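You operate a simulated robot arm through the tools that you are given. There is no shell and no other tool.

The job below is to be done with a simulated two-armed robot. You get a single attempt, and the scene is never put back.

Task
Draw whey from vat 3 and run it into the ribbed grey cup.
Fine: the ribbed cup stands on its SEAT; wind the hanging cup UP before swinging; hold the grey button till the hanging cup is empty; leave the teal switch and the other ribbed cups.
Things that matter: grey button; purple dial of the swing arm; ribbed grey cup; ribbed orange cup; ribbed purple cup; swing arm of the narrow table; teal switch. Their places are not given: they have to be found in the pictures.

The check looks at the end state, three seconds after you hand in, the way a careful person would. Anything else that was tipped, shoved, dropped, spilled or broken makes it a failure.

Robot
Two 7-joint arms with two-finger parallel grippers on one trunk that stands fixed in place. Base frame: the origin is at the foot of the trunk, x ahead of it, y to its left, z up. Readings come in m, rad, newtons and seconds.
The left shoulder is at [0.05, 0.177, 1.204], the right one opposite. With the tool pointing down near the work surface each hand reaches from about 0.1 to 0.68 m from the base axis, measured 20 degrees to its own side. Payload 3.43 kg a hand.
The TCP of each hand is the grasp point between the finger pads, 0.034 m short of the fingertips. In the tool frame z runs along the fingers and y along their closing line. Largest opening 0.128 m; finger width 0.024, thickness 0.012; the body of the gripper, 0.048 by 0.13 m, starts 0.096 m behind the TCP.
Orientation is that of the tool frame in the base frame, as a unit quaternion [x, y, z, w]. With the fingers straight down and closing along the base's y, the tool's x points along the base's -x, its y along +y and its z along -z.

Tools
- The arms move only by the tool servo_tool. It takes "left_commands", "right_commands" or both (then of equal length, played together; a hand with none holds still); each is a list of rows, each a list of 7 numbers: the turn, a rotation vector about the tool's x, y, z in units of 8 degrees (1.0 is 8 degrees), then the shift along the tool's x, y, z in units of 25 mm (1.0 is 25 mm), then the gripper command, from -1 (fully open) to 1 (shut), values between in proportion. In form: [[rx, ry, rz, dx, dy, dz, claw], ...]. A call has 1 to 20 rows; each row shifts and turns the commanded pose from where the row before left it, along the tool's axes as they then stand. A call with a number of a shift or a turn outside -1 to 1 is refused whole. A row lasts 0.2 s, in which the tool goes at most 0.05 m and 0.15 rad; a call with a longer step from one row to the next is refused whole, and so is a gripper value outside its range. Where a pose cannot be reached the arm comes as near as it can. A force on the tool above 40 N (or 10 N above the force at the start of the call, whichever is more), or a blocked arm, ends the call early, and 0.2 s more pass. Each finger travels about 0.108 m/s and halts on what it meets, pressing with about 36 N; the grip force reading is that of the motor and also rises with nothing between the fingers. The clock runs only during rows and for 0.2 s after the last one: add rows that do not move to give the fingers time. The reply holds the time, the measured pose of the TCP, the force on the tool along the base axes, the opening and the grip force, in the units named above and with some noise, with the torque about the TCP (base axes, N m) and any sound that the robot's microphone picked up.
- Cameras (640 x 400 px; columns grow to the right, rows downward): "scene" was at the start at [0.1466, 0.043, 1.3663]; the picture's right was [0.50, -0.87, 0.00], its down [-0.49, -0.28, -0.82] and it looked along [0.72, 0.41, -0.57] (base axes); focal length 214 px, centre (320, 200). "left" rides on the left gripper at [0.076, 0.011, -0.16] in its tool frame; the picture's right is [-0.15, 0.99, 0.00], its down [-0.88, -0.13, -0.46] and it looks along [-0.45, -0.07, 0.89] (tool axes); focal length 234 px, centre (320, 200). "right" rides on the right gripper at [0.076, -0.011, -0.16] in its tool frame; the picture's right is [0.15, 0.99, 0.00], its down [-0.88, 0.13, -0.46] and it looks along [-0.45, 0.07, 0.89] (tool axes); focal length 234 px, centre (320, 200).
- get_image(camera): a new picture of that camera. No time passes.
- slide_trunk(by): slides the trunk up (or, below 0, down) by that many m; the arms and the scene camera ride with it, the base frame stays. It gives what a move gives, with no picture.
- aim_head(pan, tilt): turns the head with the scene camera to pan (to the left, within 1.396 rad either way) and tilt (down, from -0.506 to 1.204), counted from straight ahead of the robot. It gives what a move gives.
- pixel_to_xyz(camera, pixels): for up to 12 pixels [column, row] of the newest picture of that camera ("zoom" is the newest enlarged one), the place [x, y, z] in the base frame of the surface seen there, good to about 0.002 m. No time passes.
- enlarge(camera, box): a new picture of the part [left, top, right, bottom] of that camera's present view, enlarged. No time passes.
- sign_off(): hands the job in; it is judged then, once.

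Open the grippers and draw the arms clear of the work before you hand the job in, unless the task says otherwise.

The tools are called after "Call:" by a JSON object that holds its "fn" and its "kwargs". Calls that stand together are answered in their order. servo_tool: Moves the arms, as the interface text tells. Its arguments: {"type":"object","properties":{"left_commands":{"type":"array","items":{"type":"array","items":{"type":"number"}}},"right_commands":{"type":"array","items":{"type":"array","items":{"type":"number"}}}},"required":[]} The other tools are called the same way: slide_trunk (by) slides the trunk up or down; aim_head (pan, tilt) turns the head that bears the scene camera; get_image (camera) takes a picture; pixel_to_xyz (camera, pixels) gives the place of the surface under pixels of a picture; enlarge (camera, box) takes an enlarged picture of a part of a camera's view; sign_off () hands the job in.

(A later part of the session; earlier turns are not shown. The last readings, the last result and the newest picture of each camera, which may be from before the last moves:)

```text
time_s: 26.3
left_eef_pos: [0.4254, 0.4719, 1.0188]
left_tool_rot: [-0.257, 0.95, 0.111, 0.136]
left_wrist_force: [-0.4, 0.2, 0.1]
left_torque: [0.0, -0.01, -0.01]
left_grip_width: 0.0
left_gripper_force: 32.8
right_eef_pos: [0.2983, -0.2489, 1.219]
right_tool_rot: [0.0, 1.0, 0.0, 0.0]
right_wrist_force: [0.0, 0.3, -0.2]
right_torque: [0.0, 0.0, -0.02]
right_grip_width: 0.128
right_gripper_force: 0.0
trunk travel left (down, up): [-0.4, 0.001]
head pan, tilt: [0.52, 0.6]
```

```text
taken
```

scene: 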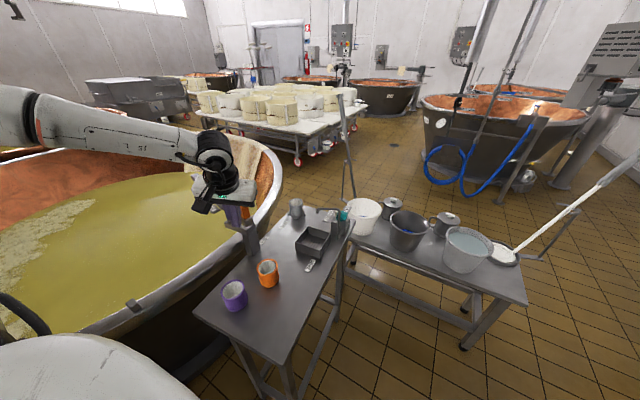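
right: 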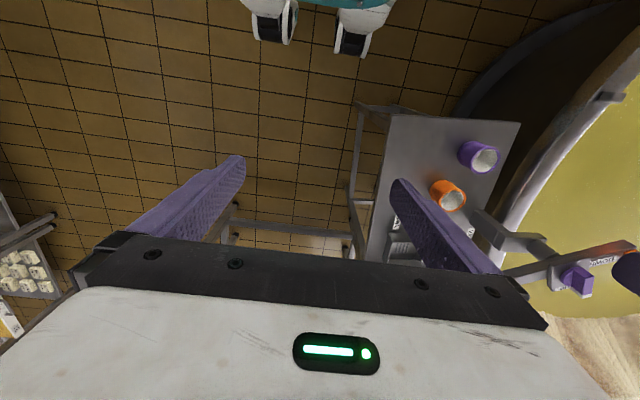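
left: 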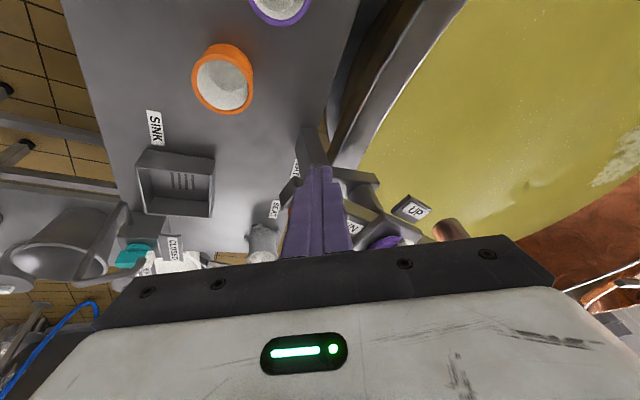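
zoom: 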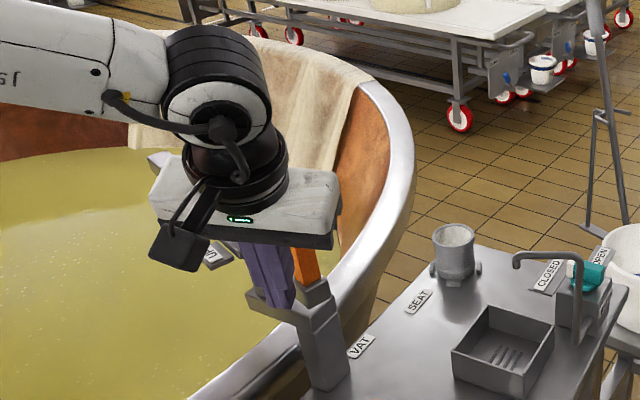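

The handle has come around to the robot's side. I lift the hand and draw back to see the beam, cup and dial.

Call:
{"fn": "servo_tool", "kwargs": {"left_commands": [[0, 0, 0, -0.302, 0.129, -0.902, 1], [0, 0, 0, -0.302, 0.129, -0.902, 1], [0, 0, 0, -0.302, 0.129, -0.902, 1], [0, 0, 0, -0.302, 0.129, -0.902, 1], [0, 0, 0, -0.302, 0.129, -0.902, 1], [0, 0, 0, 0.83, 0.51, -0.2, 1], [0, 0, 0, 0.83, 0.51, -0.2, 1], [0, 0, 0, 0.83, 0.51, -0.2, 1], [0, 0, 0, 0.83, 0.51, -0.2, 1], [0, 0, 0, 0.83, 0.51, -0.2, 1]]}}

Call:
{"fn": "get_image", "kwargs": {"camera": "scene"}}

Call:
{"fn": "enlarge", "kwargs": {"camera": "scene", "box": [180, 140, 310, 240]}}

Call:
{"fn": "get_image", "kwargs": {"camera": "left"}}

```text
time_s: 28.5
left_eef_pos: [0.3004, 0.4698, 1.1386]
left_tool_rot: [-0.256, 0.95, 0.11, 0.137]
left_wrist_force: [-0.1, -0.4, -0.5]
left_torque: [0.02, 0.02, -0.01]
left_grip_width: 0.0
left_gripper_force: 32.9
right_eef_pos: [0.2992, -0.2484, 1.2183]
right_tool_rot: [-0.001, 1.0, 0.0, 0.0]
right_wrist_force: [-0.1, -0.3, 0.4]
right_torque: [0.02, 0.0, -0.02]
right_grip_width: 0.1278
right_gripper_force: 0.2
trunk travel left (down, up): [-0.4, 0.001]
head pan, tilt: [0.52, 0.6]
```

```text
taken
```

scene: 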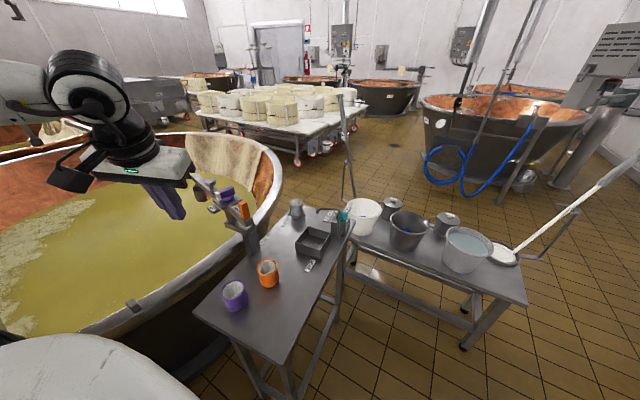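

```text
4.00 times, centred on (245, 190) of scene
```

zoom: 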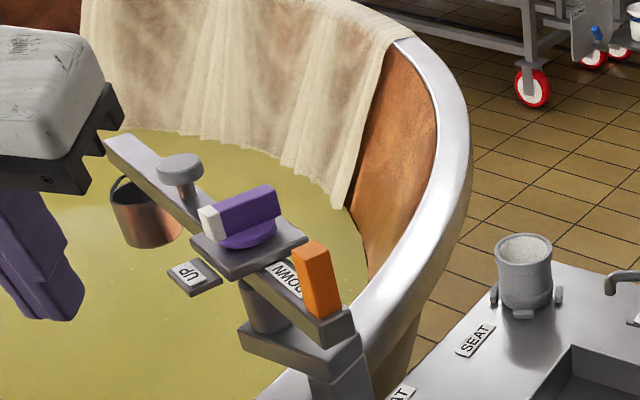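

```text
taken
```

left: 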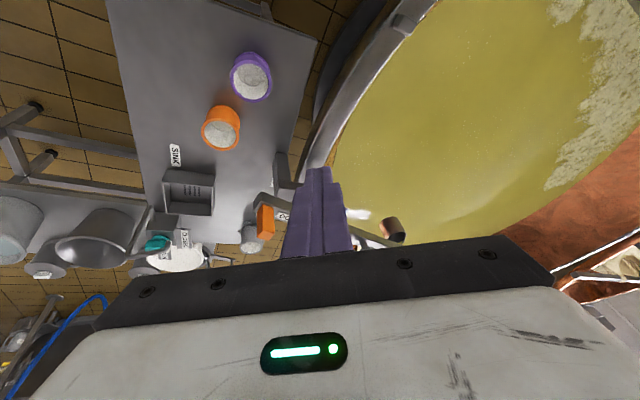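

The cup hangs over the whey and the pointer aims at UP. I measure cup, peg and dial.

Call:
{"fn": "pixel_to_xyz", "kwargs": {"camera": "zoom", "pixels": [[150, 225], [150, 195], [180, 165], [208, 222], [250, 200], [275, 190], [247, 237], [314, 265], [320, 245], [120, 140], [192, 275], [240, 255]]}}

Call:
{"fn": "enlarge", "kwargs": {"camera": "scene", "box": [205, 165, 265, 215]}}

```text
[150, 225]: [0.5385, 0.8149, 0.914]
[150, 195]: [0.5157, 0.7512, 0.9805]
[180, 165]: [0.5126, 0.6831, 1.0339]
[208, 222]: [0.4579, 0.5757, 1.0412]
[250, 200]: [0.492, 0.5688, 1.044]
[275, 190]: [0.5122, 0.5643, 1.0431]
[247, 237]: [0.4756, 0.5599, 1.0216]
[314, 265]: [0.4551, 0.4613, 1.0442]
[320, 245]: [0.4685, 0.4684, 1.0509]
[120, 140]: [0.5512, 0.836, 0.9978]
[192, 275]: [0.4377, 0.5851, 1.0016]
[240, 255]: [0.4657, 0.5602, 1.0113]
```

```text
8.00 times, centred on (235, 190) of scene
```

zoom: 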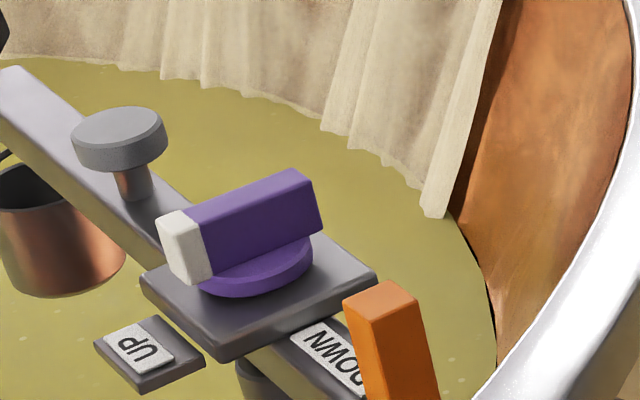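

Beam is at ≈258° so the cup sits a bit near the vat wall; I push the handle ~16° further so the cup dips well clear of the tapered wall.

Call:
{"fn": "servo_tool", "kwargs": {"left_commands": [[0, 0, 0, -0.958, -0.591, 0.236, 1], [0, 0, 0, -0.958, -0.591, 0.236, 1], [0, 0, 0, -0.958, -0.591, 0.236, 1], [0, 0, 0, -0.958, -0.591, 0.236, 1], [0, 0, 0, 0.302, -0.129, 0.902, 1], [0, 0, 0, 0.302, -0.129, 0.902, 1], [0, 0, 0, 0.302, -0.129, 0.902, 1], [0, 0, 0, 0.302, -0.129, 0.902, 1], [0, 0, 0, 0.302, -0.129, 0.902, 1], [0, 0, 0, -0.235, -0.24, 0.044, 1], [0, 0, 0, -0.235, -0.24, 0.044, 1], [0, 0, 0, -0.235, -0.24, 0.044, 1], [0, 0, 0, -0.235, -0.24, 0.044, 1], [0, 0, 0, -0.235, -0.24, 0.044, 1], [0, 0, 0, 0, 0, 0, 1]]}}

Call:
{"fn": "enlarge", "kwargs": {"camera": "scene", "box": [160, 130, 310, 240]}}

Call:
{"fn": "get_image", "kwargs": {"camera": "left"}}

```text
time_s: 31.7
left_eef_pos: [0.4572, 0.4601, 1.0184]
left_tool_rot: [-0.255, 0.951, 0.111, 0.137]
left_wrist_force: [0.0, -0.6, 0.2]
left_torque: [-0.02, 0.0, -0.02]
left_grip_width: 0.0
left_gripper_force: 33.4
right_eef_pos: [0.2994, -0.2476, 1.2182]
right_tool_rot: [-0.001, 1.0, 0.0, 0.0]
right_wrist_force: [-0.2, -0.2, 0.1]
right_torque: [-0.02, 0.03, 0.0]
right_grip_width: 0.1282
right_gripper_force: 0.1
trunk travel left (down, up): [-0.4, 0.001]
head pan, tilt: [0.52, 0.6]
```

```text
3.64 times, centred on (235, 185) of scene
```

zoom: 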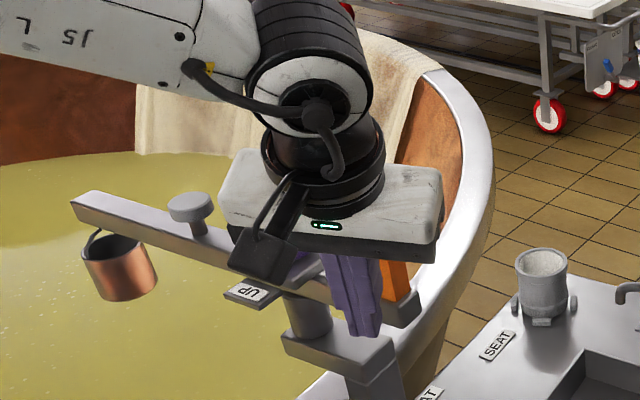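

```text
taken
```

left: 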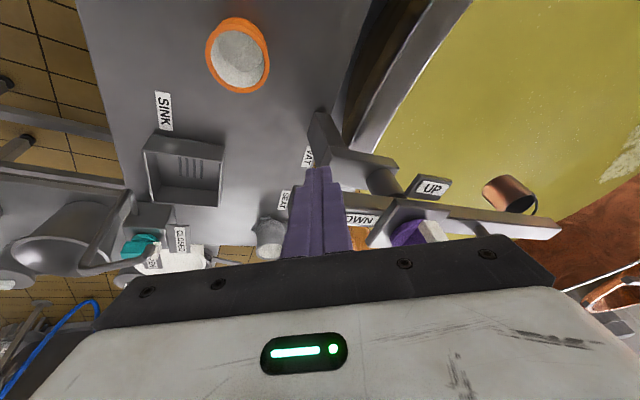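

The cup now hangs further out over the whey (beam ≈276°). I back off, lift, and reorient the left hand (8° tilt, yaw ≈6°) to grasp the dial's bar.

Call:
{"fn": "servo_tool", "kwargs": {"left_commands": [[0, 0, 0, 0.333, 0.206, -0.082, 1], [0, 0, 0, -0.294, 0.125, -0.877, 1], [0, 0, 0, -0.294, 0.125, -0.877, 1], [0, 0, 0, -0.294, 0.125, -0.877, 1], [0, 0, 0, -0.294, 0.125, -0.877, 1], [0, 0, 0, -0.294, 0.125, -0.877, 1], [0, 0, 0, -0.294, 0.125, -0.877, 1], [0.295, 0.69, 0, 0, 0, 0, 0.06], [0.295, 0.69, 0, 0, 0, 0, 0.06], [0, 0, 1, 0, 0, 0, 0.06], [0, 0, 1, 0, 0, 0, 0.06], [0, 0, 1, 0, 0, 0, 0.06], [0, 0, 0, 0, 0, 0, 0.06]]}}

Call:
{"fn": "get_image", "kwargs": {"camera": "left"}}

Call:
{"fn": "enlarge", "kwargs": {"camera": "scene", "box": [160, 130, 310, 240]}}

```text
time_s: 34.5
left_eef_pos: [0.4468, 0.4586, 1.1571]
left_tool_rot: [-0.053, 0.996, 0.056, 0.043]
left_wrist_force: [0.1, 0.3, 0.1]
left_torque: [0.0, 0.03, 0.02]
left_grip_width: 0.0604
left_gripper_force: 0.0
right_eef_pos: [0.2989, -0.2482, 1.2179]
right_tool_rot: [0.001, 1.0, -0.001, 0.0]
right_wrist_force: [0.1, -0.7, 0.6]
right_torque: [0.01, -0.02, -0.01]
right_grip_width: 0.1281
right_gripper_force: 0.0
trunk travel left (down, up): [-0.4, 0.001]
head pan, tilt: [0.52, 0.6]
```

```text
taken
```

left: 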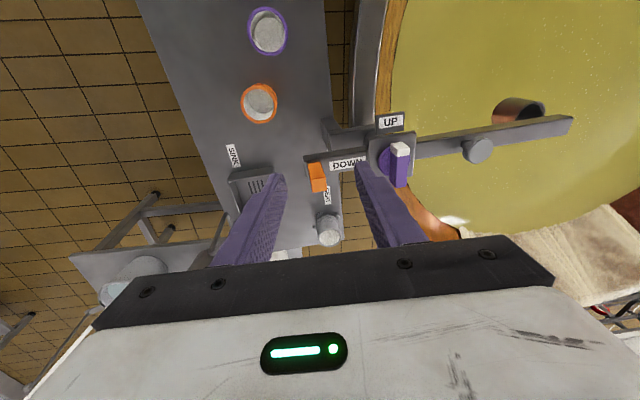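

```text
3.64 times, centred on (235, 185) of scene
```

zoom: 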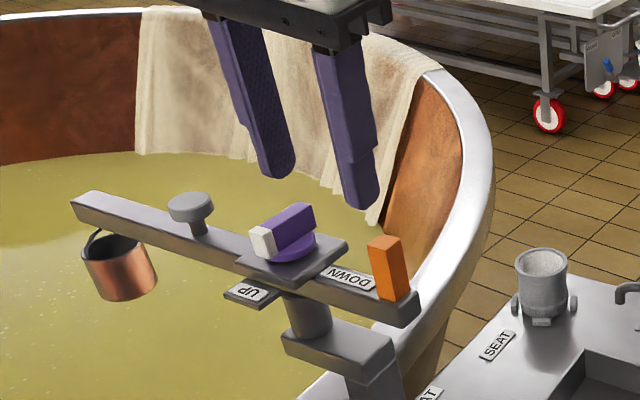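

Orientation and position are exact. I measure the dial bar and cup precisely before grasping.

Call:
{"fn": "pixel_to_xyz", "kwargs": {"camera": "zoom", "pixels": [[262, 230], [290, 215], [308, 208], [120, 275], [85, 198], [190, 202], [388, 242], [310, 250], [345, 245], [240, 265], [295, 295]]}}

Call:
{"fn": "enlarge", "kwargs": {"camera": "left", "box": [290, 90, 600, 210]}}

Call:
{"fn": "pixel_to_xyz", "kwargs": {"camera": "left", "pixels": [[399, 149], [400, 165], [402, 183], [388, 160], [475, 150], [565, 124], [320, 172], [520, 115], [390, 122]]}}

```text
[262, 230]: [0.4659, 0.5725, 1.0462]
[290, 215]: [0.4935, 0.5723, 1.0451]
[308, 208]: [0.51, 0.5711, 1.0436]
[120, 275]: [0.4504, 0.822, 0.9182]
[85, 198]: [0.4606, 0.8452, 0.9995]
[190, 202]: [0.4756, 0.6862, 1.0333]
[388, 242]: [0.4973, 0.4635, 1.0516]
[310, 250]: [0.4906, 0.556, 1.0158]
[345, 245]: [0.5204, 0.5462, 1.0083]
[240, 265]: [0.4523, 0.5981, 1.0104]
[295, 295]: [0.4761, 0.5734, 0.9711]
```

```text
2.06 times, centred on (445, 150) of left
```

zoom: 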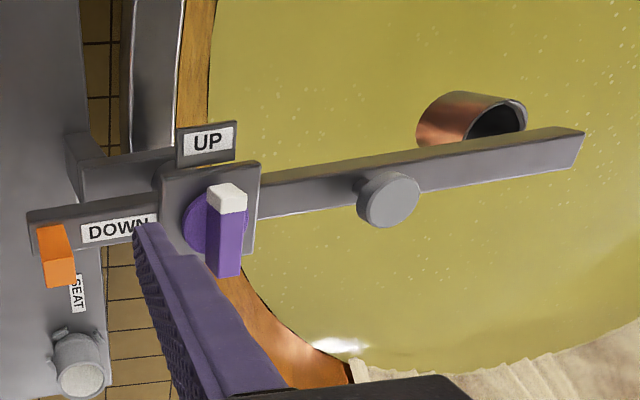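

```text
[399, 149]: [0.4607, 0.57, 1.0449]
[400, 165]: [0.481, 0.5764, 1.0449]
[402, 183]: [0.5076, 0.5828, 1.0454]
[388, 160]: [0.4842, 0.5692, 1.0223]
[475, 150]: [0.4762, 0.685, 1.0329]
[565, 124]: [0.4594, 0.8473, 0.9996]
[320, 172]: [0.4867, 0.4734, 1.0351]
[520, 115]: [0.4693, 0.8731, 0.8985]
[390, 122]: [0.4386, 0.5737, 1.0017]
```

Bar spans about x 0.456–0.512 at y≈0.574, top z 1.045. I move above it and descend to TCP z≈1.055 with fingers open on both sides.

Call:
{"fn": "servo_tool", "kwargs": {"left_commands": [[0, 0, 0, -0.332, 0.846, 0.338, 0.06], [0, 0, 0, -0.332, 0.846, 0.338, 0.06], [0, 0, 0, -0.332, 0.846, 0.338, 0.06], [0, 0, 0, -0.332, 0.846, 0.338, 0.06], [0, 0, 0, -0.332, 0.846, 0.338, 0.06], [0, 0, 0, 0, 0, 0, 0.06], [0, 0, 0, 0.057, -0.061, 0.594, 0.06], [0, 0, 0, 0.057, -0.061, 0.594, 0.06], [0, 0, 0, 0.057, -0.061, 0.594, 0.06], [0, 0, 0, 0.057, -0.061, 0.594, 0.06], [0, 0, 0, 0.057, -0.061, 0.594, 0.06], [0, 0, 0, 0, 0, 0, 0.06]]}}

Call:
{"fn": "get_image", "kwargs": {"camera": "left"}}

Call:
{"fn": "enlarge", "kwargs": {"camera": "scene", "box": [180, 130, 310, 230]}}

```text
time_s: 36.9
left_eef_pos: [0.4776, 0.5476, 1.0777]
left_tool_rot: [-0.052, 0.995, 0.063, 0.054]
left_wrist_force: [-9.4, -3.3, 26.2]
left_torque: [0.72, 0.64, 0.32]
left_grip_width: 0.0605
left_gripper_force: 0.1
left hand out of reach, approached as far as the arm can: row 5
right_eef_pos: [0.2966, -0.2504, 1.2175]
right_tool_rot: [0.001, 1.0, 0.001, 0.001]
right_wrist_force: [-0.2, -0.1, -0.6]
right_torque: [-0.01, 0.02, 0.06]
right_grip_width: 0.128
right_gripper_force: 0.1
trunk travel left (down, up): [-0.4, 0.001]
head pan, tilt: [0.52, 0.6]
stopped in row 12 (left hand): the force on the tool passed its limit at 47 N (the readings are from after the stop); the commanded pose is now the measured one
```

```text
taken
```

left: 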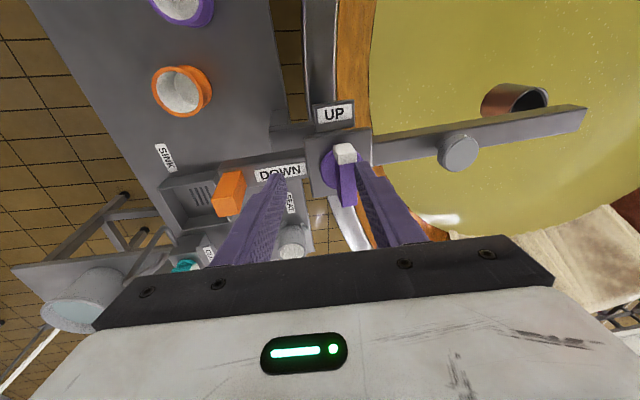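

```text
4.00 times, centred on (245, 180) of scene
```

zoom: 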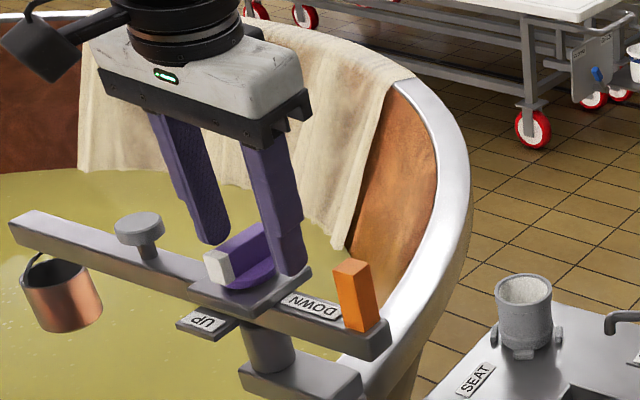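

Reach ran out at y≈0.548 so one finger landed on the bar. I lift straight up and change to a 25° tilt along the bar (about the closing line), which extends reach and keeps the finger faces parallel to the bar.

Call:
{"fn": "servo_tool", "kwargs": {"left_commands": [[0, 0, 0, -0.091, 0.096, -0.788, 0.06], [0, 0, 0, -0.091, 0.096, -0.788, 0.06], [0, 0, 0, -0.091, 0.096, -0.788, 0.06], [0.298, -0.771, 0, 0, 0, 0, 0.06], [0.298, -0.771, 0, 0, 0, 0, 0.06], [0.298, -0.771, 0, 0, 0, 0, 0.06], [0, 0, 0, 0, 0, 0, 0.06]]}}

Call:
{"fn": "enlarge", "kwargs": {"camera": "scene", "box": [180, 130, 310, 230]}}

Call:
{"fn": "get_image", "kwargs": {"camera": "left"}}

```text
time_s: 38.5
left_eef_pos: [0.4768, 0.5497, 1.13]
left_tool_rot: [-0.039, 0.976, 0.007, 0.213]
left_wrist_force: [0.5, -0.7, -0.1]
left_torque: [0.02, 0.01, -0.02]
left_grip_width: 0.0603
left_gripper_force: 0.1
right_eef_pos: [0.2985, -0.2479, 1.2181]
right_tool_rot: [0.0, 1.0, 0.0, 0.001]
right_wrist_force: [-0.3, -0.2, 0.5]
right_torque: [0.03, 0.03, -0.01]
right_grip_width: 0.128
right_gripper_force: 0.1
trunk travel left (down, up): [-0.4, 0.001]
head pan, tilt: [0.52, 0.6]
```

```text
4.00 times, centred on (245, 180) of scene
```

zoom: 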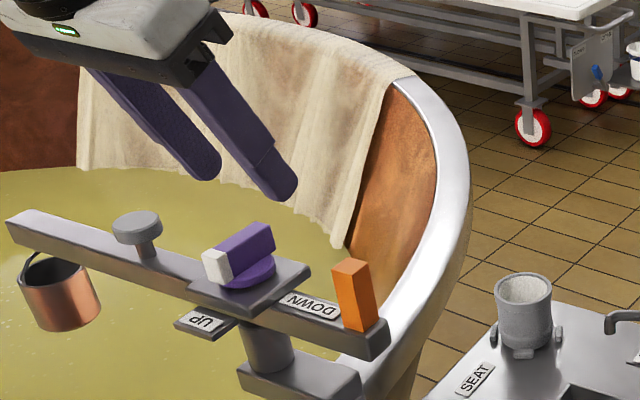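

```text
taken
```

left: 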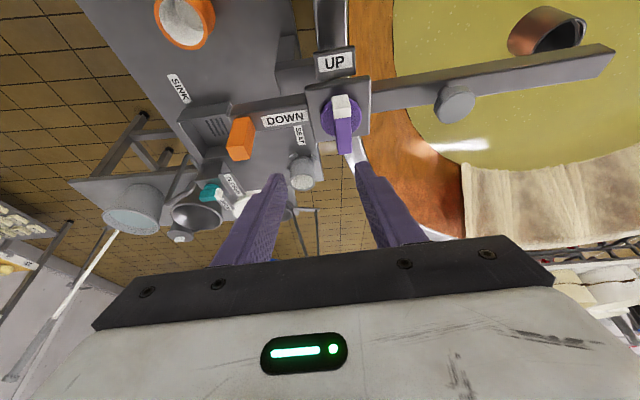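

Orientation is as planned. I re-measure the bar before approaching again.

Call:
{"fn": "pixel_to_xyz", "kwargs": {"camera": "zoom", "pixels": [[212, 265], [222, 252], [240, 240], [262, 228], [250, 250], [305, 270], [185, 293], [355, 270], [340, 280], [20, 215]]}}

Call:
{"fn": "pixel_to_xyz", "kwargs": {"camera": "left", "pixels": [[342, 100], [343, 112], [344, 130], [335, 135], [346, 148], [343, 155], [243, 123], [457, 90], [600, 55]]}}

Call:
{"fn": "enlarge", "kwargs": {"camera": "left", "box": [290, 60, 400, 170]}}

```text
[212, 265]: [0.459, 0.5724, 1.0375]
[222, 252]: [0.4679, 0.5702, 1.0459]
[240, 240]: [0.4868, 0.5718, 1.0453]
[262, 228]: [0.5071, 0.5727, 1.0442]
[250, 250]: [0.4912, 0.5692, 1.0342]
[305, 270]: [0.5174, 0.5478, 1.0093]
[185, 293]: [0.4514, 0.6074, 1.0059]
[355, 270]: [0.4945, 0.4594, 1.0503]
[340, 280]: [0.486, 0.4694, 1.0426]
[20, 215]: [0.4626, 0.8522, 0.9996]
```

```text
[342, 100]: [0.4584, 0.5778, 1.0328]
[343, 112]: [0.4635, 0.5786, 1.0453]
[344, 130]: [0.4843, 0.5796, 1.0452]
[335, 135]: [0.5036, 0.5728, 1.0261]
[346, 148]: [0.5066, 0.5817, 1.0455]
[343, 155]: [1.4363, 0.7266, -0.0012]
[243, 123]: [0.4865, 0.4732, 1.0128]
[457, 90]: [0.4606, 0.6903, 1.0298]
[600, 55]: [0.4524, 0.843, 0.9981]
```

```text
3.64 times, centred on (345, 115) of left
```

zoom: 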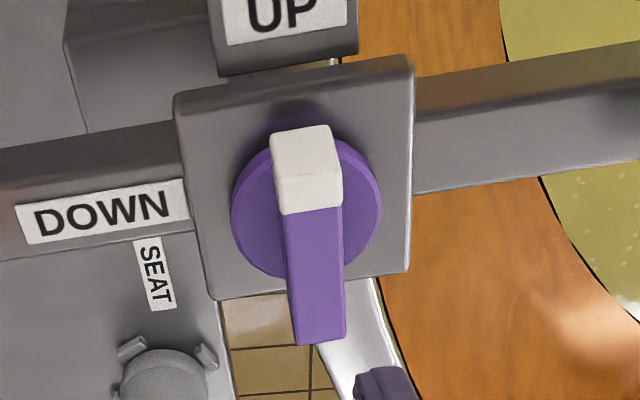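

The bar's center line is at y≈0.576. I shift over it and go down to TCP z≈1.060.

Call:
{"fn": "servo_tool", "kwargs": {"left_commands": [[0, 0, 0, 0.012, 0.53, -0.008, 0.06], [0, 0, 0, 0.012, 0.53, -0.008, 0.06], [0, 0, 0, 0, 0, 0, 0.06], [0, 0, 0, 0.291, 0.002, 0.636, 0.06], [0, 0, 0, 0.291, 0.002, 0.636, 0.06], [0, 0, 0, 0.291, 0.002, 0.636, 0.06], [0, 0, 0, 0.291, 0.002, 0.636, 0.06], [0, 0, 0, 0, 0, 0, 0.06]]}}

Call:
{"fn": "enlarge", "kwargs": {"camera": "scene", "box": [190, 150, 300, 230]}}

Call:
{"fn": "enlarge", "kwargs": {"camera": "left", "box": [220, 60, 460, 260]}}

```text
time_s: 40.3
left_eef_pos: [0.4776, 0.5576, 1.06]
left_tool_rot: [-0.039, 0.976, 0.007, 0.212]
left_wrist_force: [0.9, -0.8, 0.0]
left_torque: [0.0, -0.02, 0.01]
left_grip_width: 0.06
left_gripper_force: 0.1
left hand out of reach, approached as far as the arm can: row 1, 2
right_eef_pos: [0.299, -0.2493, 1.2184]
right_tool_rot: [0.001, 1.0, 0.0, 0.0]
right_wrist_force: [0.9, 0.6, 0.3]
right_torque: [0.01, -0.01, 0.03]
right_grip_width: 0.1279
right_gripper_force: 0.0
trunk travel left (down, up): [-0.4, 0.001]
head pan, tilt: [0.52, 0.6]
```

```text
5.00 times, centred on (245, 190) of scene
```

zoom: 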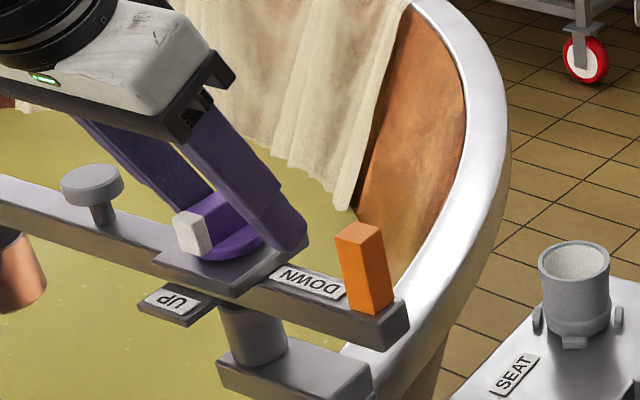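

```text
2.00 times, centred on (340, 160) of left
```

zoom: 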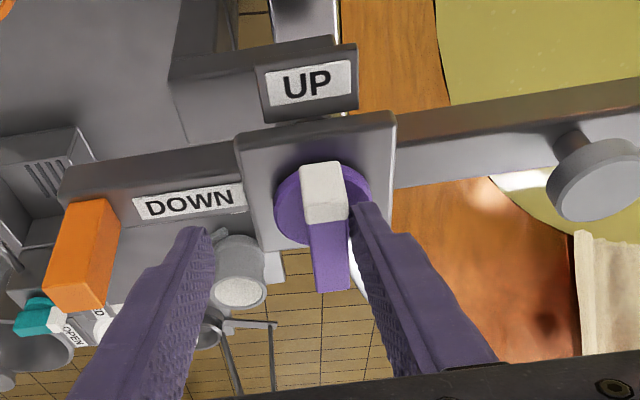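

The fingers straddle the bar, off-center. At this lower height I shift the remaining ~18 mm in +y.

Call:
{"fn": "servo_tool", "kwargs": {"left_commands": [[0, 0, 0, 0.05, 0.36, 0, 0.06], [0, 0, 0, 0.05, 0.36, 0, 0.06], [0, 0, 0, 0, 0, 0, 0.06]]}}

Call:
{"fn": "enlarge", "kwargs": {"camera": "left", "box": [220, 60, 460, 260]}}

```text
time_s: 41.1
left_eef_pos: [0.475, 0.5654, 1.0596]
left_tool_rot: [-0.041, 0.976, 0.009, 0.213]
left_wrist_force: [-0.6, -0.2, 0.5]
left_torque: [-0.01, -0.02, 0.02]
left_grip_width: 0.0603
left_gripper_force: 0.0
left hand out of reach, approached as far as the arm can: row 2
right_eef_pos: [0.2986, -0.2475, 1.2185]
right_tool_rot: [0.0, 1.0, 0.001, 0.0]
right_wrist_force: [0.6, -0.3, 0.0]
right_torque: [-0.02, 0.01, 0.0]
right_grip_width: 0.1281
right_gripper_force: 0.0
trunk travel left (down, up): [-0.4, 0.001]
head pan, tilt: [0.52, 0.6]
```

```text
2.00 times, centred on (340, 160) of left
```

zoom: 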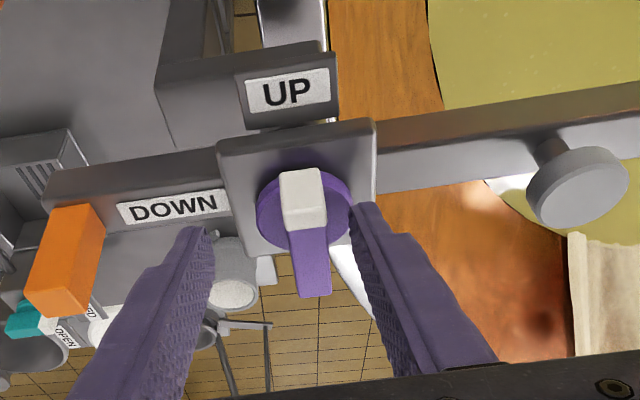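

Reach at this yaw is limited by the wrist; a larger yaw (toward DOWN turning sense) frees it. I rotate +12° about vertical, then shift the last ~8 mm.

Call:
{"fn": "servo_tool", "kwargs": {"left_commands": [[-0.312, 0, -0.681, 0, 0, 0, 0.06], [-0.312, 0, -0.681, 0, 0, 0, 0.06], [0, 0, 0, 0, 0.32, 0, 0.06], [0, 0, 0, 0, 0, 0, 0.06]]}}

Call:
{"fn": "enlarge", "kwargs": {"camera": "left", "box": [220, 60, 460, 260]}}

```text
time_s: 42.1
left_eef_pos: [0.4725, 0.5718, 1.0598]
left_tool_rot: [-0.141, 0.967, 0.03, 0.212]
left_wrist_force: [0.3, 0.0, 0.5]
left_torque: [0.02, 0.01, 0.01]
left_grip_width: 0.0603
left_gripper_force: 0.0
right_eef_pos: [0.2989, -0.2485, 1.2178]
right_tool_rot: [0.0, 1.0, 0.001, 0.0]
right_wrist_force: [0.0, 0.7, -0.4]
right_torque: [0.01, -0.04, 0.0]
right_grip_width: 0.128
right_gripper_force: 0.1
trunk travel left (down, up): [-0.4, 0.001]
head pan, tilt: [0.52, 0.6]
```

```text
2.00 times, centred on (340, 160) of left
```

zoom: 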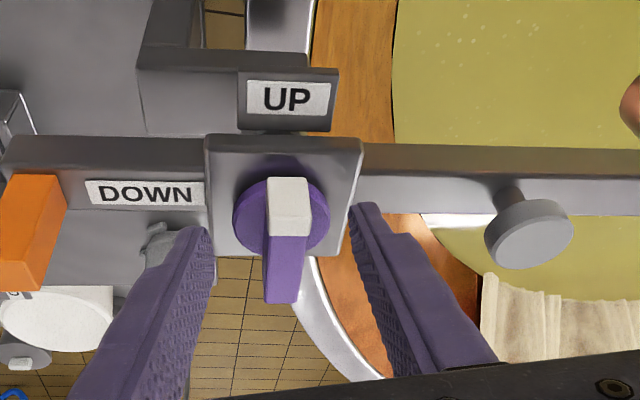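

The bar is centered between the fingers. I close the gripper on it and check.

Call:
{"fn": "servo_tool", "kwargs": {"left_commands": [[0, 0, 0, 0, 0, 0, 0.4], [0, 0, 0, 0, 0, 0, 0.7], [0, 0, 0, 0, 0, 0, 1], [0, 0, 0, 0, 0, 0, 1]]}}

Call:
{"fn": "enlarge", "kwargs": {"camera": "left", "box": [220, 60, 460, 260]}}

Call:
{"fn": "enlarge", "kwargs": {"camera": "scene", "box": [180, 130, 310, 230]}}

```text
time_s: 43.1
left_eef_pos: [0.4717, 0.5746, 1.0588]
left_tool_rot: [-0.14, 0.967, 0.029, 0.212]
left_wrist_force: [-3.7, 15.3, 4.6]
left_torque: [-0.21, 0.56, -1.24]
left_grip_width: 0.0218
left_gripper_force: 44.6
right_eef_pos: [0.2983, -0.2466, 1.219]
right_tool_rot: [0.0, 1.0, -0.001, 0.0]
right_wrist_force: [0.6, 0.1, 0.0]
right_torque: [0.05, -0.01, 0.0]
right_grip_width: 0.1281
right_gripper_force: 0.0
trunk travel left (down, up): [-0.4, 0.001]
head pan, tilt: [0.52, 0.6]
```

```text
2.00 times, centred on (340, 160) of left
```

zoom: 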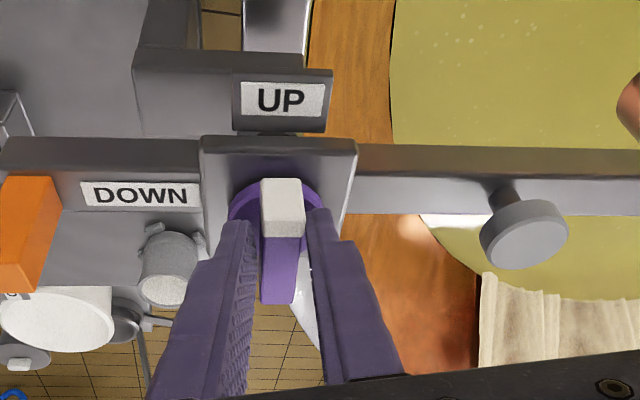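

```text
4.00 times, centred on (245, 180) of scene
```

zoom: 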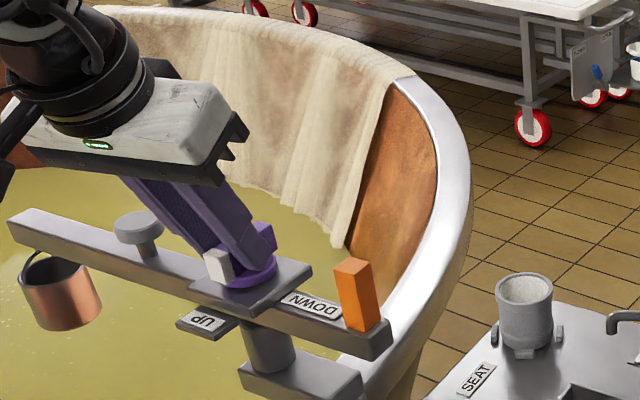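

Firm grip (width 0.022). I turn the dial counter-clockwise about vertical by 30° as a first step toward DOWN and check that the dial turns and not the beam.

Call:
{"fn": "servo_tool", "kwargs": {"left_commands": [[-0.39, 0, -0.851, 0.013, -0.049, 0, 1], [-0.39, 0, -0.851, 0.013, -0.049, 0, 1], [-0.39, 0, -0.851, 0.013, -0.049, 0, 1], [-0.39, 0, -0.851, 0.013, -0.049, 0, 1], [0, 0, 0, 0, 0, 0, 1]]}}

Call:
{"fn": "enlarge", "kwargs": {"camera": "left", "box": [220, 60, 460, 260]}}

Call:
{"fn": "enlarge", "kwargs": {"camera": "scene", "box": [160, 130, 310, 230]}}

```text
time_s: 44.3
left_eef_pos: [0.4741, 0.5682, 1.0586]
left_tool_rot: [-0.385, 0.898, 0.084, 0.195]
left_wrist_force: [-2.7, 8.1, 11.7]
left_torque: [0.25, 0.38, -1.72]
left_grip_width: 0.0419
left_gripper_force: 45.4
right_eef_pos: [0.2977, -0.2486, 1.2179]
right_tool_rot: [0.0, 1.0, 0.0, 0.0]
right_wrist_force: [0.0, 0.1, 0.4]
right_torque: [0.01, 0.02, 0.03]
right_grip_width: 0.1278
right_gripper_force: 0.1
trunk travel left (down, up): [-0.4, 0.001]
head pan, tilt: [0.52, 0.6]
```

```text
2.00 times, centred on (340, 160) of left
```

zoom: 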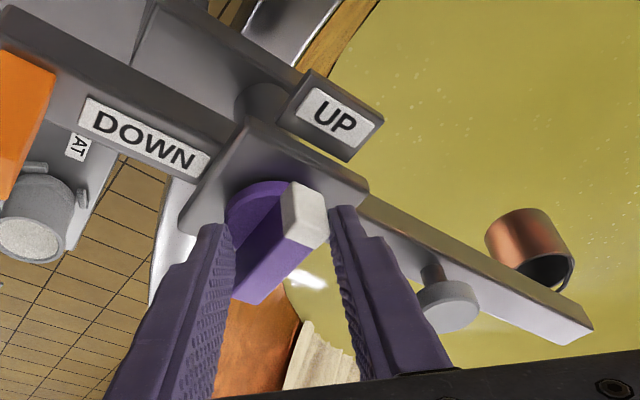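

```text
4.00 times, centred on (235, 180) of scene
```

zoom: 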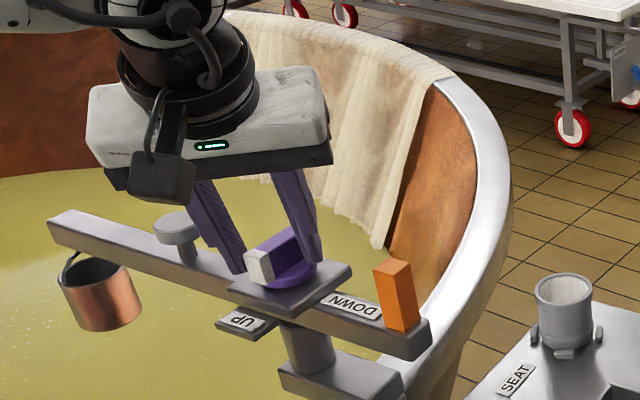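

The gripper turned 30° but was spread to 0.042 m while the pointer stayed near UP — the dial may be slow (a winch). I hold the torque for 3 s and see whether it creeps.

Call:
{"fn": "servo_tool", "kwargs": {"left_commands": [[0, 0, 0, 0, 0, 0, 1], [0, 0, 0, 0, 0, 0, 1], [0, 0, 0, 0, 0, 0, 1], [0, 0, 0, 0, 0, 0, 1], [0, 0, 0, 0, 0, 0, 1], [0, 0, 0, 0, 0, 0, 1], [0, 0, 0, 0, 0, 0, 1], [0, 0, 0, 0, 0, 0, 1], [0, 0, 0, 0, 0, 0, 1], [0, 0, 0, 0, 0, 0, 1], [0, 0, 0, 0, 0, 0, 1], [0, 0, 0, 0, 0, 0, 1], [0, 0, 0, 0, 0, 0, 1], [0, 0, 0, 0, 0, 0, 1], [0, 0, 0, 0, 0, 0, 1]]}}

Call:
{"fn": "enlarge", "kwargs": {"camera": "left", "box": [220, 60, 460, 260]}}

Call:
{"fn": "enlarge", "kwargs": {"camera": "scene", "box": [160, 130, 310, 230]}}

```text
time_s: 47.5
left_eef_pos: [0.4729, 0.568, 1.0596]
left_tool_rot: [-0.386, 0.898, 0.083, 0.196]
left_wrist_force: [-8.1, 7.3, 7.6]
left_torque: [0.51, 0.16, -1.57]
left_grip_width: 0.0418
left_gripper_force: 44.9
right_eef_pos: [0.298, -0.2485, 1.2182]
right_tool_rot: [0.0, 1.0, 0.0, 0.0]
right_wrist_force: [0.2, 0.4, -0.2]
right_torque: [0.04, 0.0, -0.01]
right_grip_width: 0.1279
right_gripper_force: 0.0
trunk travel left (down, up): [-0.4, 0.001]
head pan, tilt: [0.52, 0.6]
```

```text
2.00 times, centred on (340, 160) of left
```

zoom: 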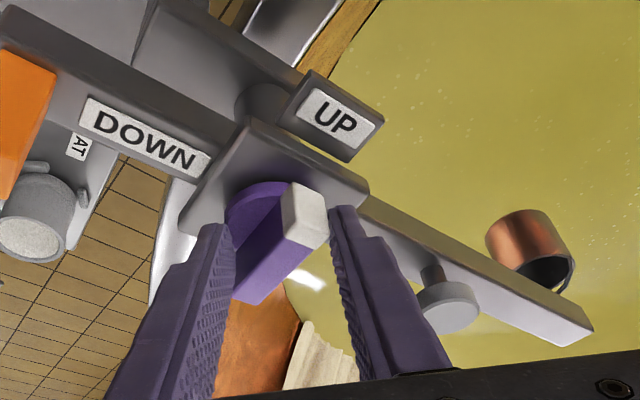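

```text
4.00 times, centred on (235, 180) of scene
```

zoom: 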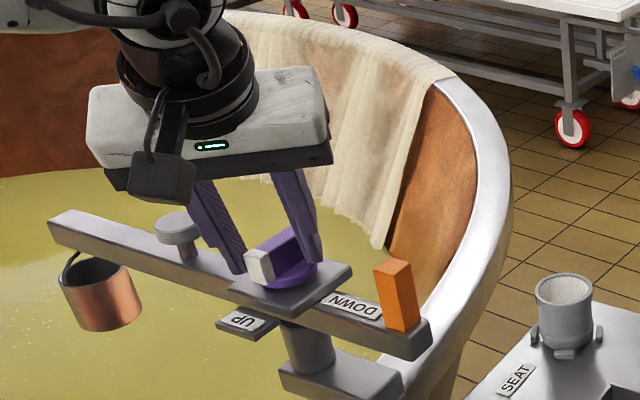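

No creep at all: counter-clockwise is blocked with 1.6 N·m, so UP may be that end stop. I release, lift, and look closely at dial and beam before trying the other sense.

Call:
{"fn": "servo_tool", "kwargs": {"left_commands": [[0, 0, 0, 0, 0, 0, 0], [0, 0, 0, 0, 0, 0, 0], [0, 0, 0, -0.333, 0, -0.727, 0], [0, 0, 0, -0.333, 0, -0.727, 0], [0, 0, 0, -0.333, 0, -0.727, 0], [0, 0, 0, 0, 0, 0, 0]]}}

Call:
{"fn": "get_image", "kwargs": {"camera": "left"}}

Call:
{"fn": "enlarge", "kwargs": {"camera": "scene", "box": [200, 160, 270, 215]}}

Call:
{"fn": "enlarge", "kwargs": {"camera": "left", "box": [260, 60, 420, 180]}}

```text
time_s: 48.9
left_eef_pos: [0.475, 0.5705, 1.1178]
left_tool_rot: [-0.387, 0.898, 0.083, 0.195]
left_wrist_force: [0.1, -0.2, -0.5]
left_torque: [-0.03, -0.01, -0.02]
left_grip_width: 0.0638
left_gripper_force: 0.0
right_eef_pos: [0.2986, -0.2482, 1.2171]
right_tool_rot: [0.0, 1.0, 0.0, 0.001]
right_wrist_force: [-0.9, 0.4, 0.3]
right_torque: [-0.02, 0.01, -0.01]
right_grip_width: 0.128
right_gripper_force: 0.1
trunk travel left (down, up): [-0.4, 0.001]
head pan, tilt: [0.52, 0.6]
```

```text
taken
```

left: 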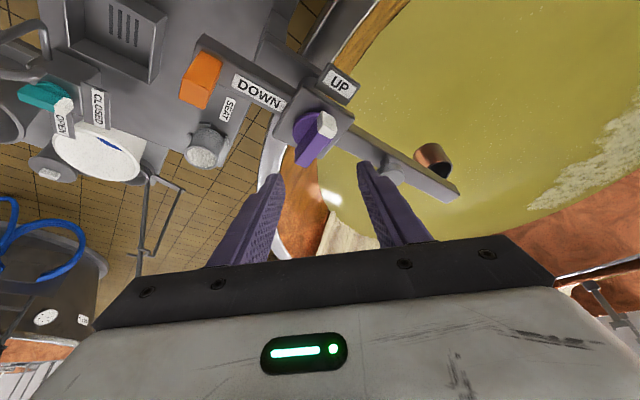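

```text
7.27 times, centred on (235, 188) of scene
```

zoom: 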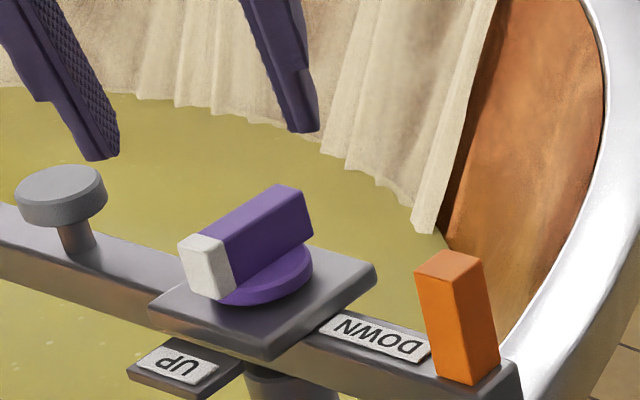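

```text
3.33 times, centred on (340, 120) of left
```

zoom: 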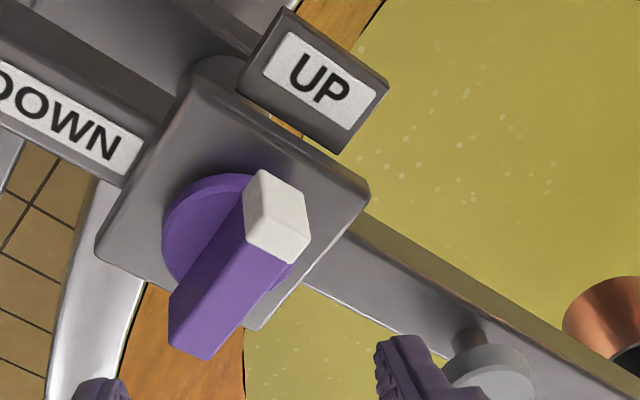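

Pointer is exactly at UP. I first test whether the beam can still go further counter-clockwise (is it at its VAT stop?) with a gentle push of the peg with closed fingers.

Call:
{"fn": "servo_tool", "kwargs": {"left_commands": [[0, 0, 0, 0.985, -0.538, -0.447, 1], [0, 0, 0, 0.985, -0.538, -0.447, 1], [0, 0, 0, 0.985, -0.538, -0.447, 1], [0, 0, 0, 0.985, -0.538, -0.447, 1], [0, 0, 0, 0.365, 0.002, 0.803, 1], [0, 0, 0, 0.365, 0.002, 0.803, 1], [0, 0, 0, 0.365, 0.002, 0.803, 1], [0, 0, 0, 0.365, 0.002, 0.803, 1], [0, 0, 0, -0.15, -0.175, 0.069, 1], [0, 0, 0, -0.15, -0.175, 0.069, 1], [0, 0, 0, -0.15, -0.175, 0.069, 1], [0, 0, 0, -0.15, -0.175, 0.069, 1], [0, 0, 0, -0.15, -0.175, 0.069, 1]]}}

Call:
{"fn": "enlarge", "kwargs": {"camera": "scene", "box": [160, 130, 310, 230]}}

Call:
{"fn": "get_image", "kwargs": {"camera": "left"}}

```text
time_s: 51.7
left_eef_pos: [0.4635, 0.4532, 1.0304]
left_tool_rot: [-0.388, 0.897, 0.085, 0.192]
left_wrist_force: [-21.0, -0.4, 6.6]
left_torque: [0.08, 0.43, 0.2]
left_grip_width: 0.0
left_gripper_force: 33.2
right_eef_pos: [0.2965, -0.2482, 1.2196]
right_tool_rot: [0.0, 1.0, 0.001, 0.002]
right_wrist_force: [-0.1, 0.0, 0.8]
right_torque: [-0.01, 0.0, -0.01]
right_grip_width: 0.1281
right_gripper_force: 0.1
trunk travel left (down, up): [-0.4, 0.001]
head pan, tilt: [0.52, 0.6]
```

```text
4.00 times, centred on (235, 180) of scene
```

zoom: 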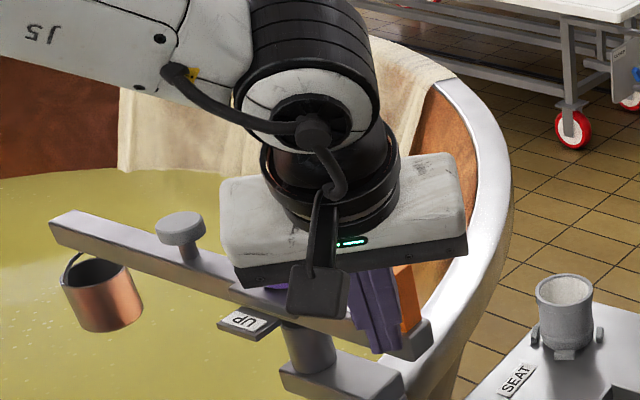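

```text
taken
```

left: 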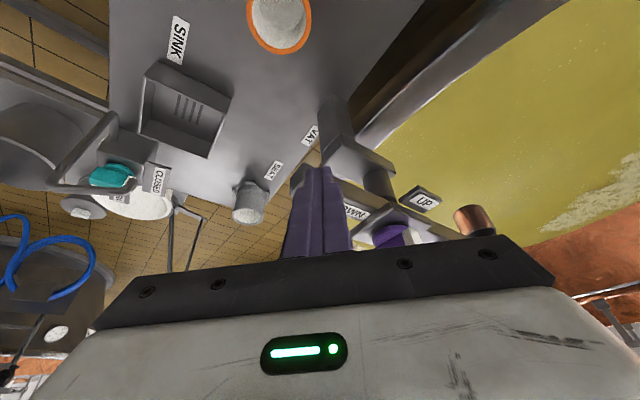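

The peg resists 21 N with no motion: the beam is at its VAT stop. I now set the closed fingers beside the pointer end (on its −y side) to try turning the dial clockwise.

Call:
{"fn": "servo_tool", "kwargs": {"left_commands": [[0, 0, 0, 0.5, 0.58, -0.23, 1], [0, 0, 0, -0.332, 0, -0.73, 1], [0, 0, 0, -0.332, 0, -0.73, 1], [0, 0, 0, -0.332, 0, -0.73, 1], [0, 0, 0, -0.332, 0, -0.73, 1], [0, 0, 0, -0.717, 0.66, 0.327, 1], [0, 0, 0, -0.717, 0.66, 0.327, 1], [0, 0, 0, -0.717, 0.66, 0.327, 1], [0, 0, 0, 0.406, 0, 0.894, 1], [0, 0, 0, 0.406, 0, 0.894, 1], [0, 0, 0, 0, 0, 0, 1]]}}

Call:
{"fn": "enlarge", "kwargs": {"camera": "scene", "box": [190, 145, 290, 225]}}

Call:
{"fn": "get_image", "kwargs": {"camera": "left"}}

```text
time_s: 54.1
left_eef_pos: [0.4545, 0.5298, 1.0616]
left_tool_rot: [-0.387, 0.898, 0.082, 0.196]
left_wrist_force: [-0.2, -0.7, 1.1]
left_torque: [-0.04, 0.0, -0.01]
left_grip_width: 0.0001
left_gripper_force: 33.0
right_eef_pos: [0.2981, -0.2473, 1.2186]
right_tool_rot: [0.0, 1.0, 0.0, 0.001]
right_wrist_force: [0.7, -0.1, -0.3]
right_torque: [0.05, 0.03, 0.0]
right_grip_width: 0.1278
right_gripper_force: 0.0
trunk travel left (down, up): [-0.4, 0.001]
head pan, tilt: [0.52, 0.6]
```

```text
5.00 times, centred on (240, 185) of scene
```

zoom: 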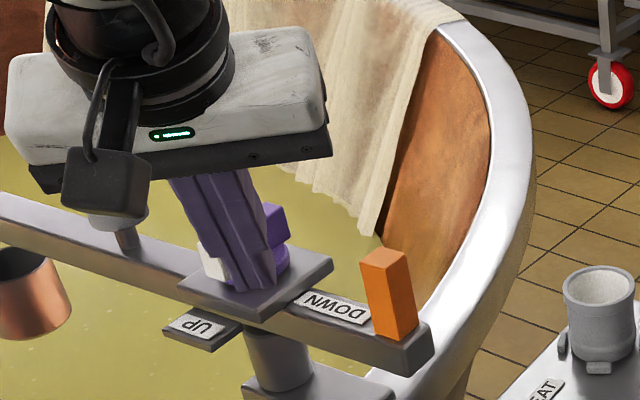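

```text
taken
```

left: 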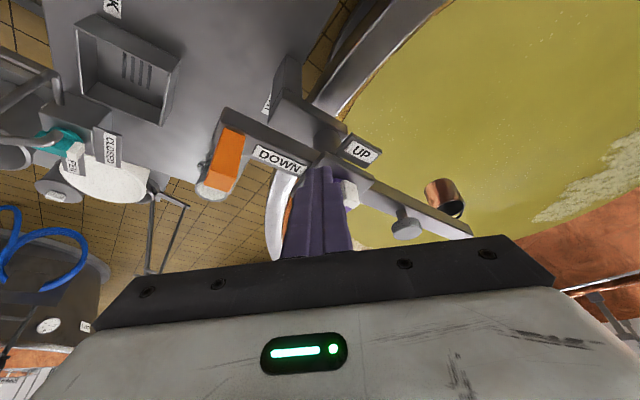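

The closed fingers stand next to the pointer end. I push it in +y (clockwise sense) in small steps.

Call:
{"fn": "servo_tool", "kwargs": {"left_commands": [[0, 0, 0, 0.2, 0.233, -0.09, 1], [0, 0, 0, -0.133, 0.137, 0.06, 1], [0, 0, 0, -0.133, 0.137, 0.06, 1], [0, 0, 0, -0.133, 0.137, 0.06, 1], [0, 0, 0, -0.133, 0.137, 0.06, 1]]}}

Call:
{"fn": "enlarge", "kwargs": {"camera": "scene", "box": [190, 145, 290, 225]}}

Call:
{"fn": "enlarge", "kwargs": {"camera": "left", "box": [200, 80, 500, 260]}}

```text
time_s: 55.3
left_eef_pos: [0.4461, 0.5479, 1.0613]
left_tool_rot: [-0.386, 0.898, 0.082, 0.195]
left_wrist_force: [-1.2, -4.7, -0.3]
left_torque: [-0.15, 0.04, 0.0]
left_grip_width: 0.0
left_gripper_force: 33.3
right_eef_pos: [0.299, -0.2496, 1.2168]
right_tool_rot: [0.0, 1.0, 0.001, 0.0]
right_wrist_force: [-0.4, -0.1, 0.2]
right_torque: [0.0, 0.02, -0.01]
right_grip_width: 0.128
right_gripper_force: 0.0
trunk travel left (down, up): [-0.4, 0.001]
head pan, tilt: [0.52, 0.6]
```

```text
5.00 times, centred on (240, 185) of scene
```

zoom: 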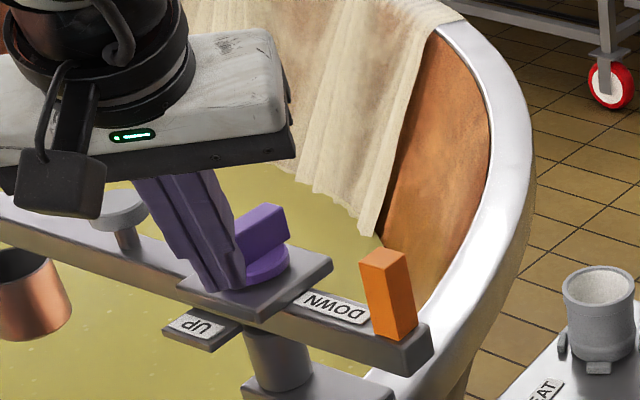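

```text
2.13 times, centred on (350, 170) of left
```

zoom: 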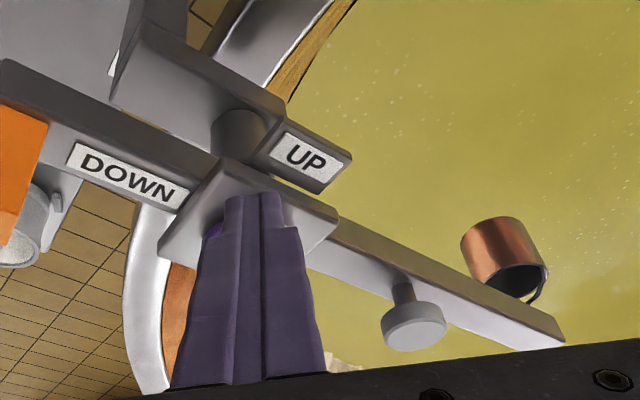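

Contact just started (4.7 N). I continue pushing a few more small steps.

Call:
{"fn": "servo_tool", "kwargs": {"left_commands": [[0, 0, 0, -0.133, 0.137, 0.06, 1], [0, 0, 0, -0.133, 0.137, 0.06, 1], [0, 0, 0, -0.133, 0.137, 0.06, 1]]}}

Call:
{"fn": "enlarge", "kwargs": {"camera": "scene", "box": [190, 145, 290, 225]}}

Call:
{"fn": "enlarge", "kwargs": {"camera": "left", "box": [200, 80, 500, 260]}}

```text
time_s: 56.1
left_eef_pos: [0.4461, 0.5645, 1.0613]
left_tool_rot: [-0.386, 0.898, 0.083, 0.196]
left_wrist_force: [-3.4, -3.0, -1.7]
left_torque: [-0.07, 0.12, 0.01]
left_grip_width: 0.0
left_gripper_force: 33.0
right_eef_pos: [0.2981, -0.2481, 1.2182]
right_tool_rot: [0.001, 1.0, -0.001, 0.0]
right_wrist_force: [0.6, 0.1, 0.2]
right_torque: [0.01, 0.0, -0.01]
right_grip_width: 0.1279
right_gripper_force: 0.0
trunk travel left (down, up): [-0.4, 0.001]
head pan, tilt: [0.52, 0.6]
```

```text
5.00 times, centred on (240, 185) of scene
```

zoom: 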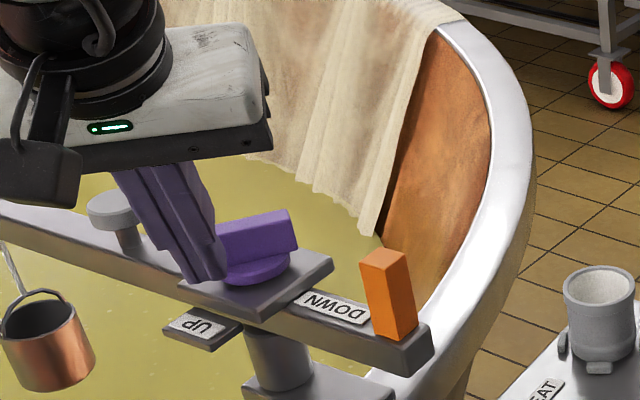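

```text
2.13 times, centred on (350, 170) of left
```

zoom: 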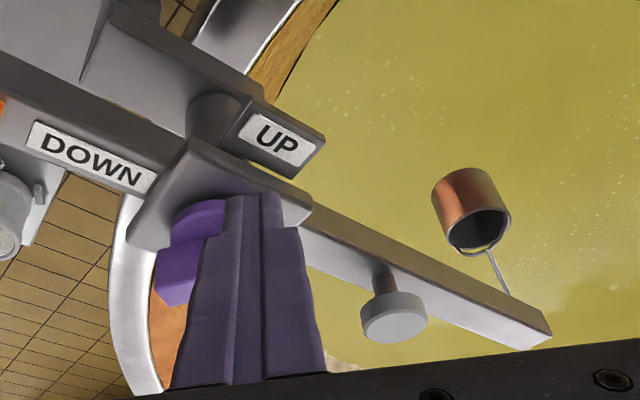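

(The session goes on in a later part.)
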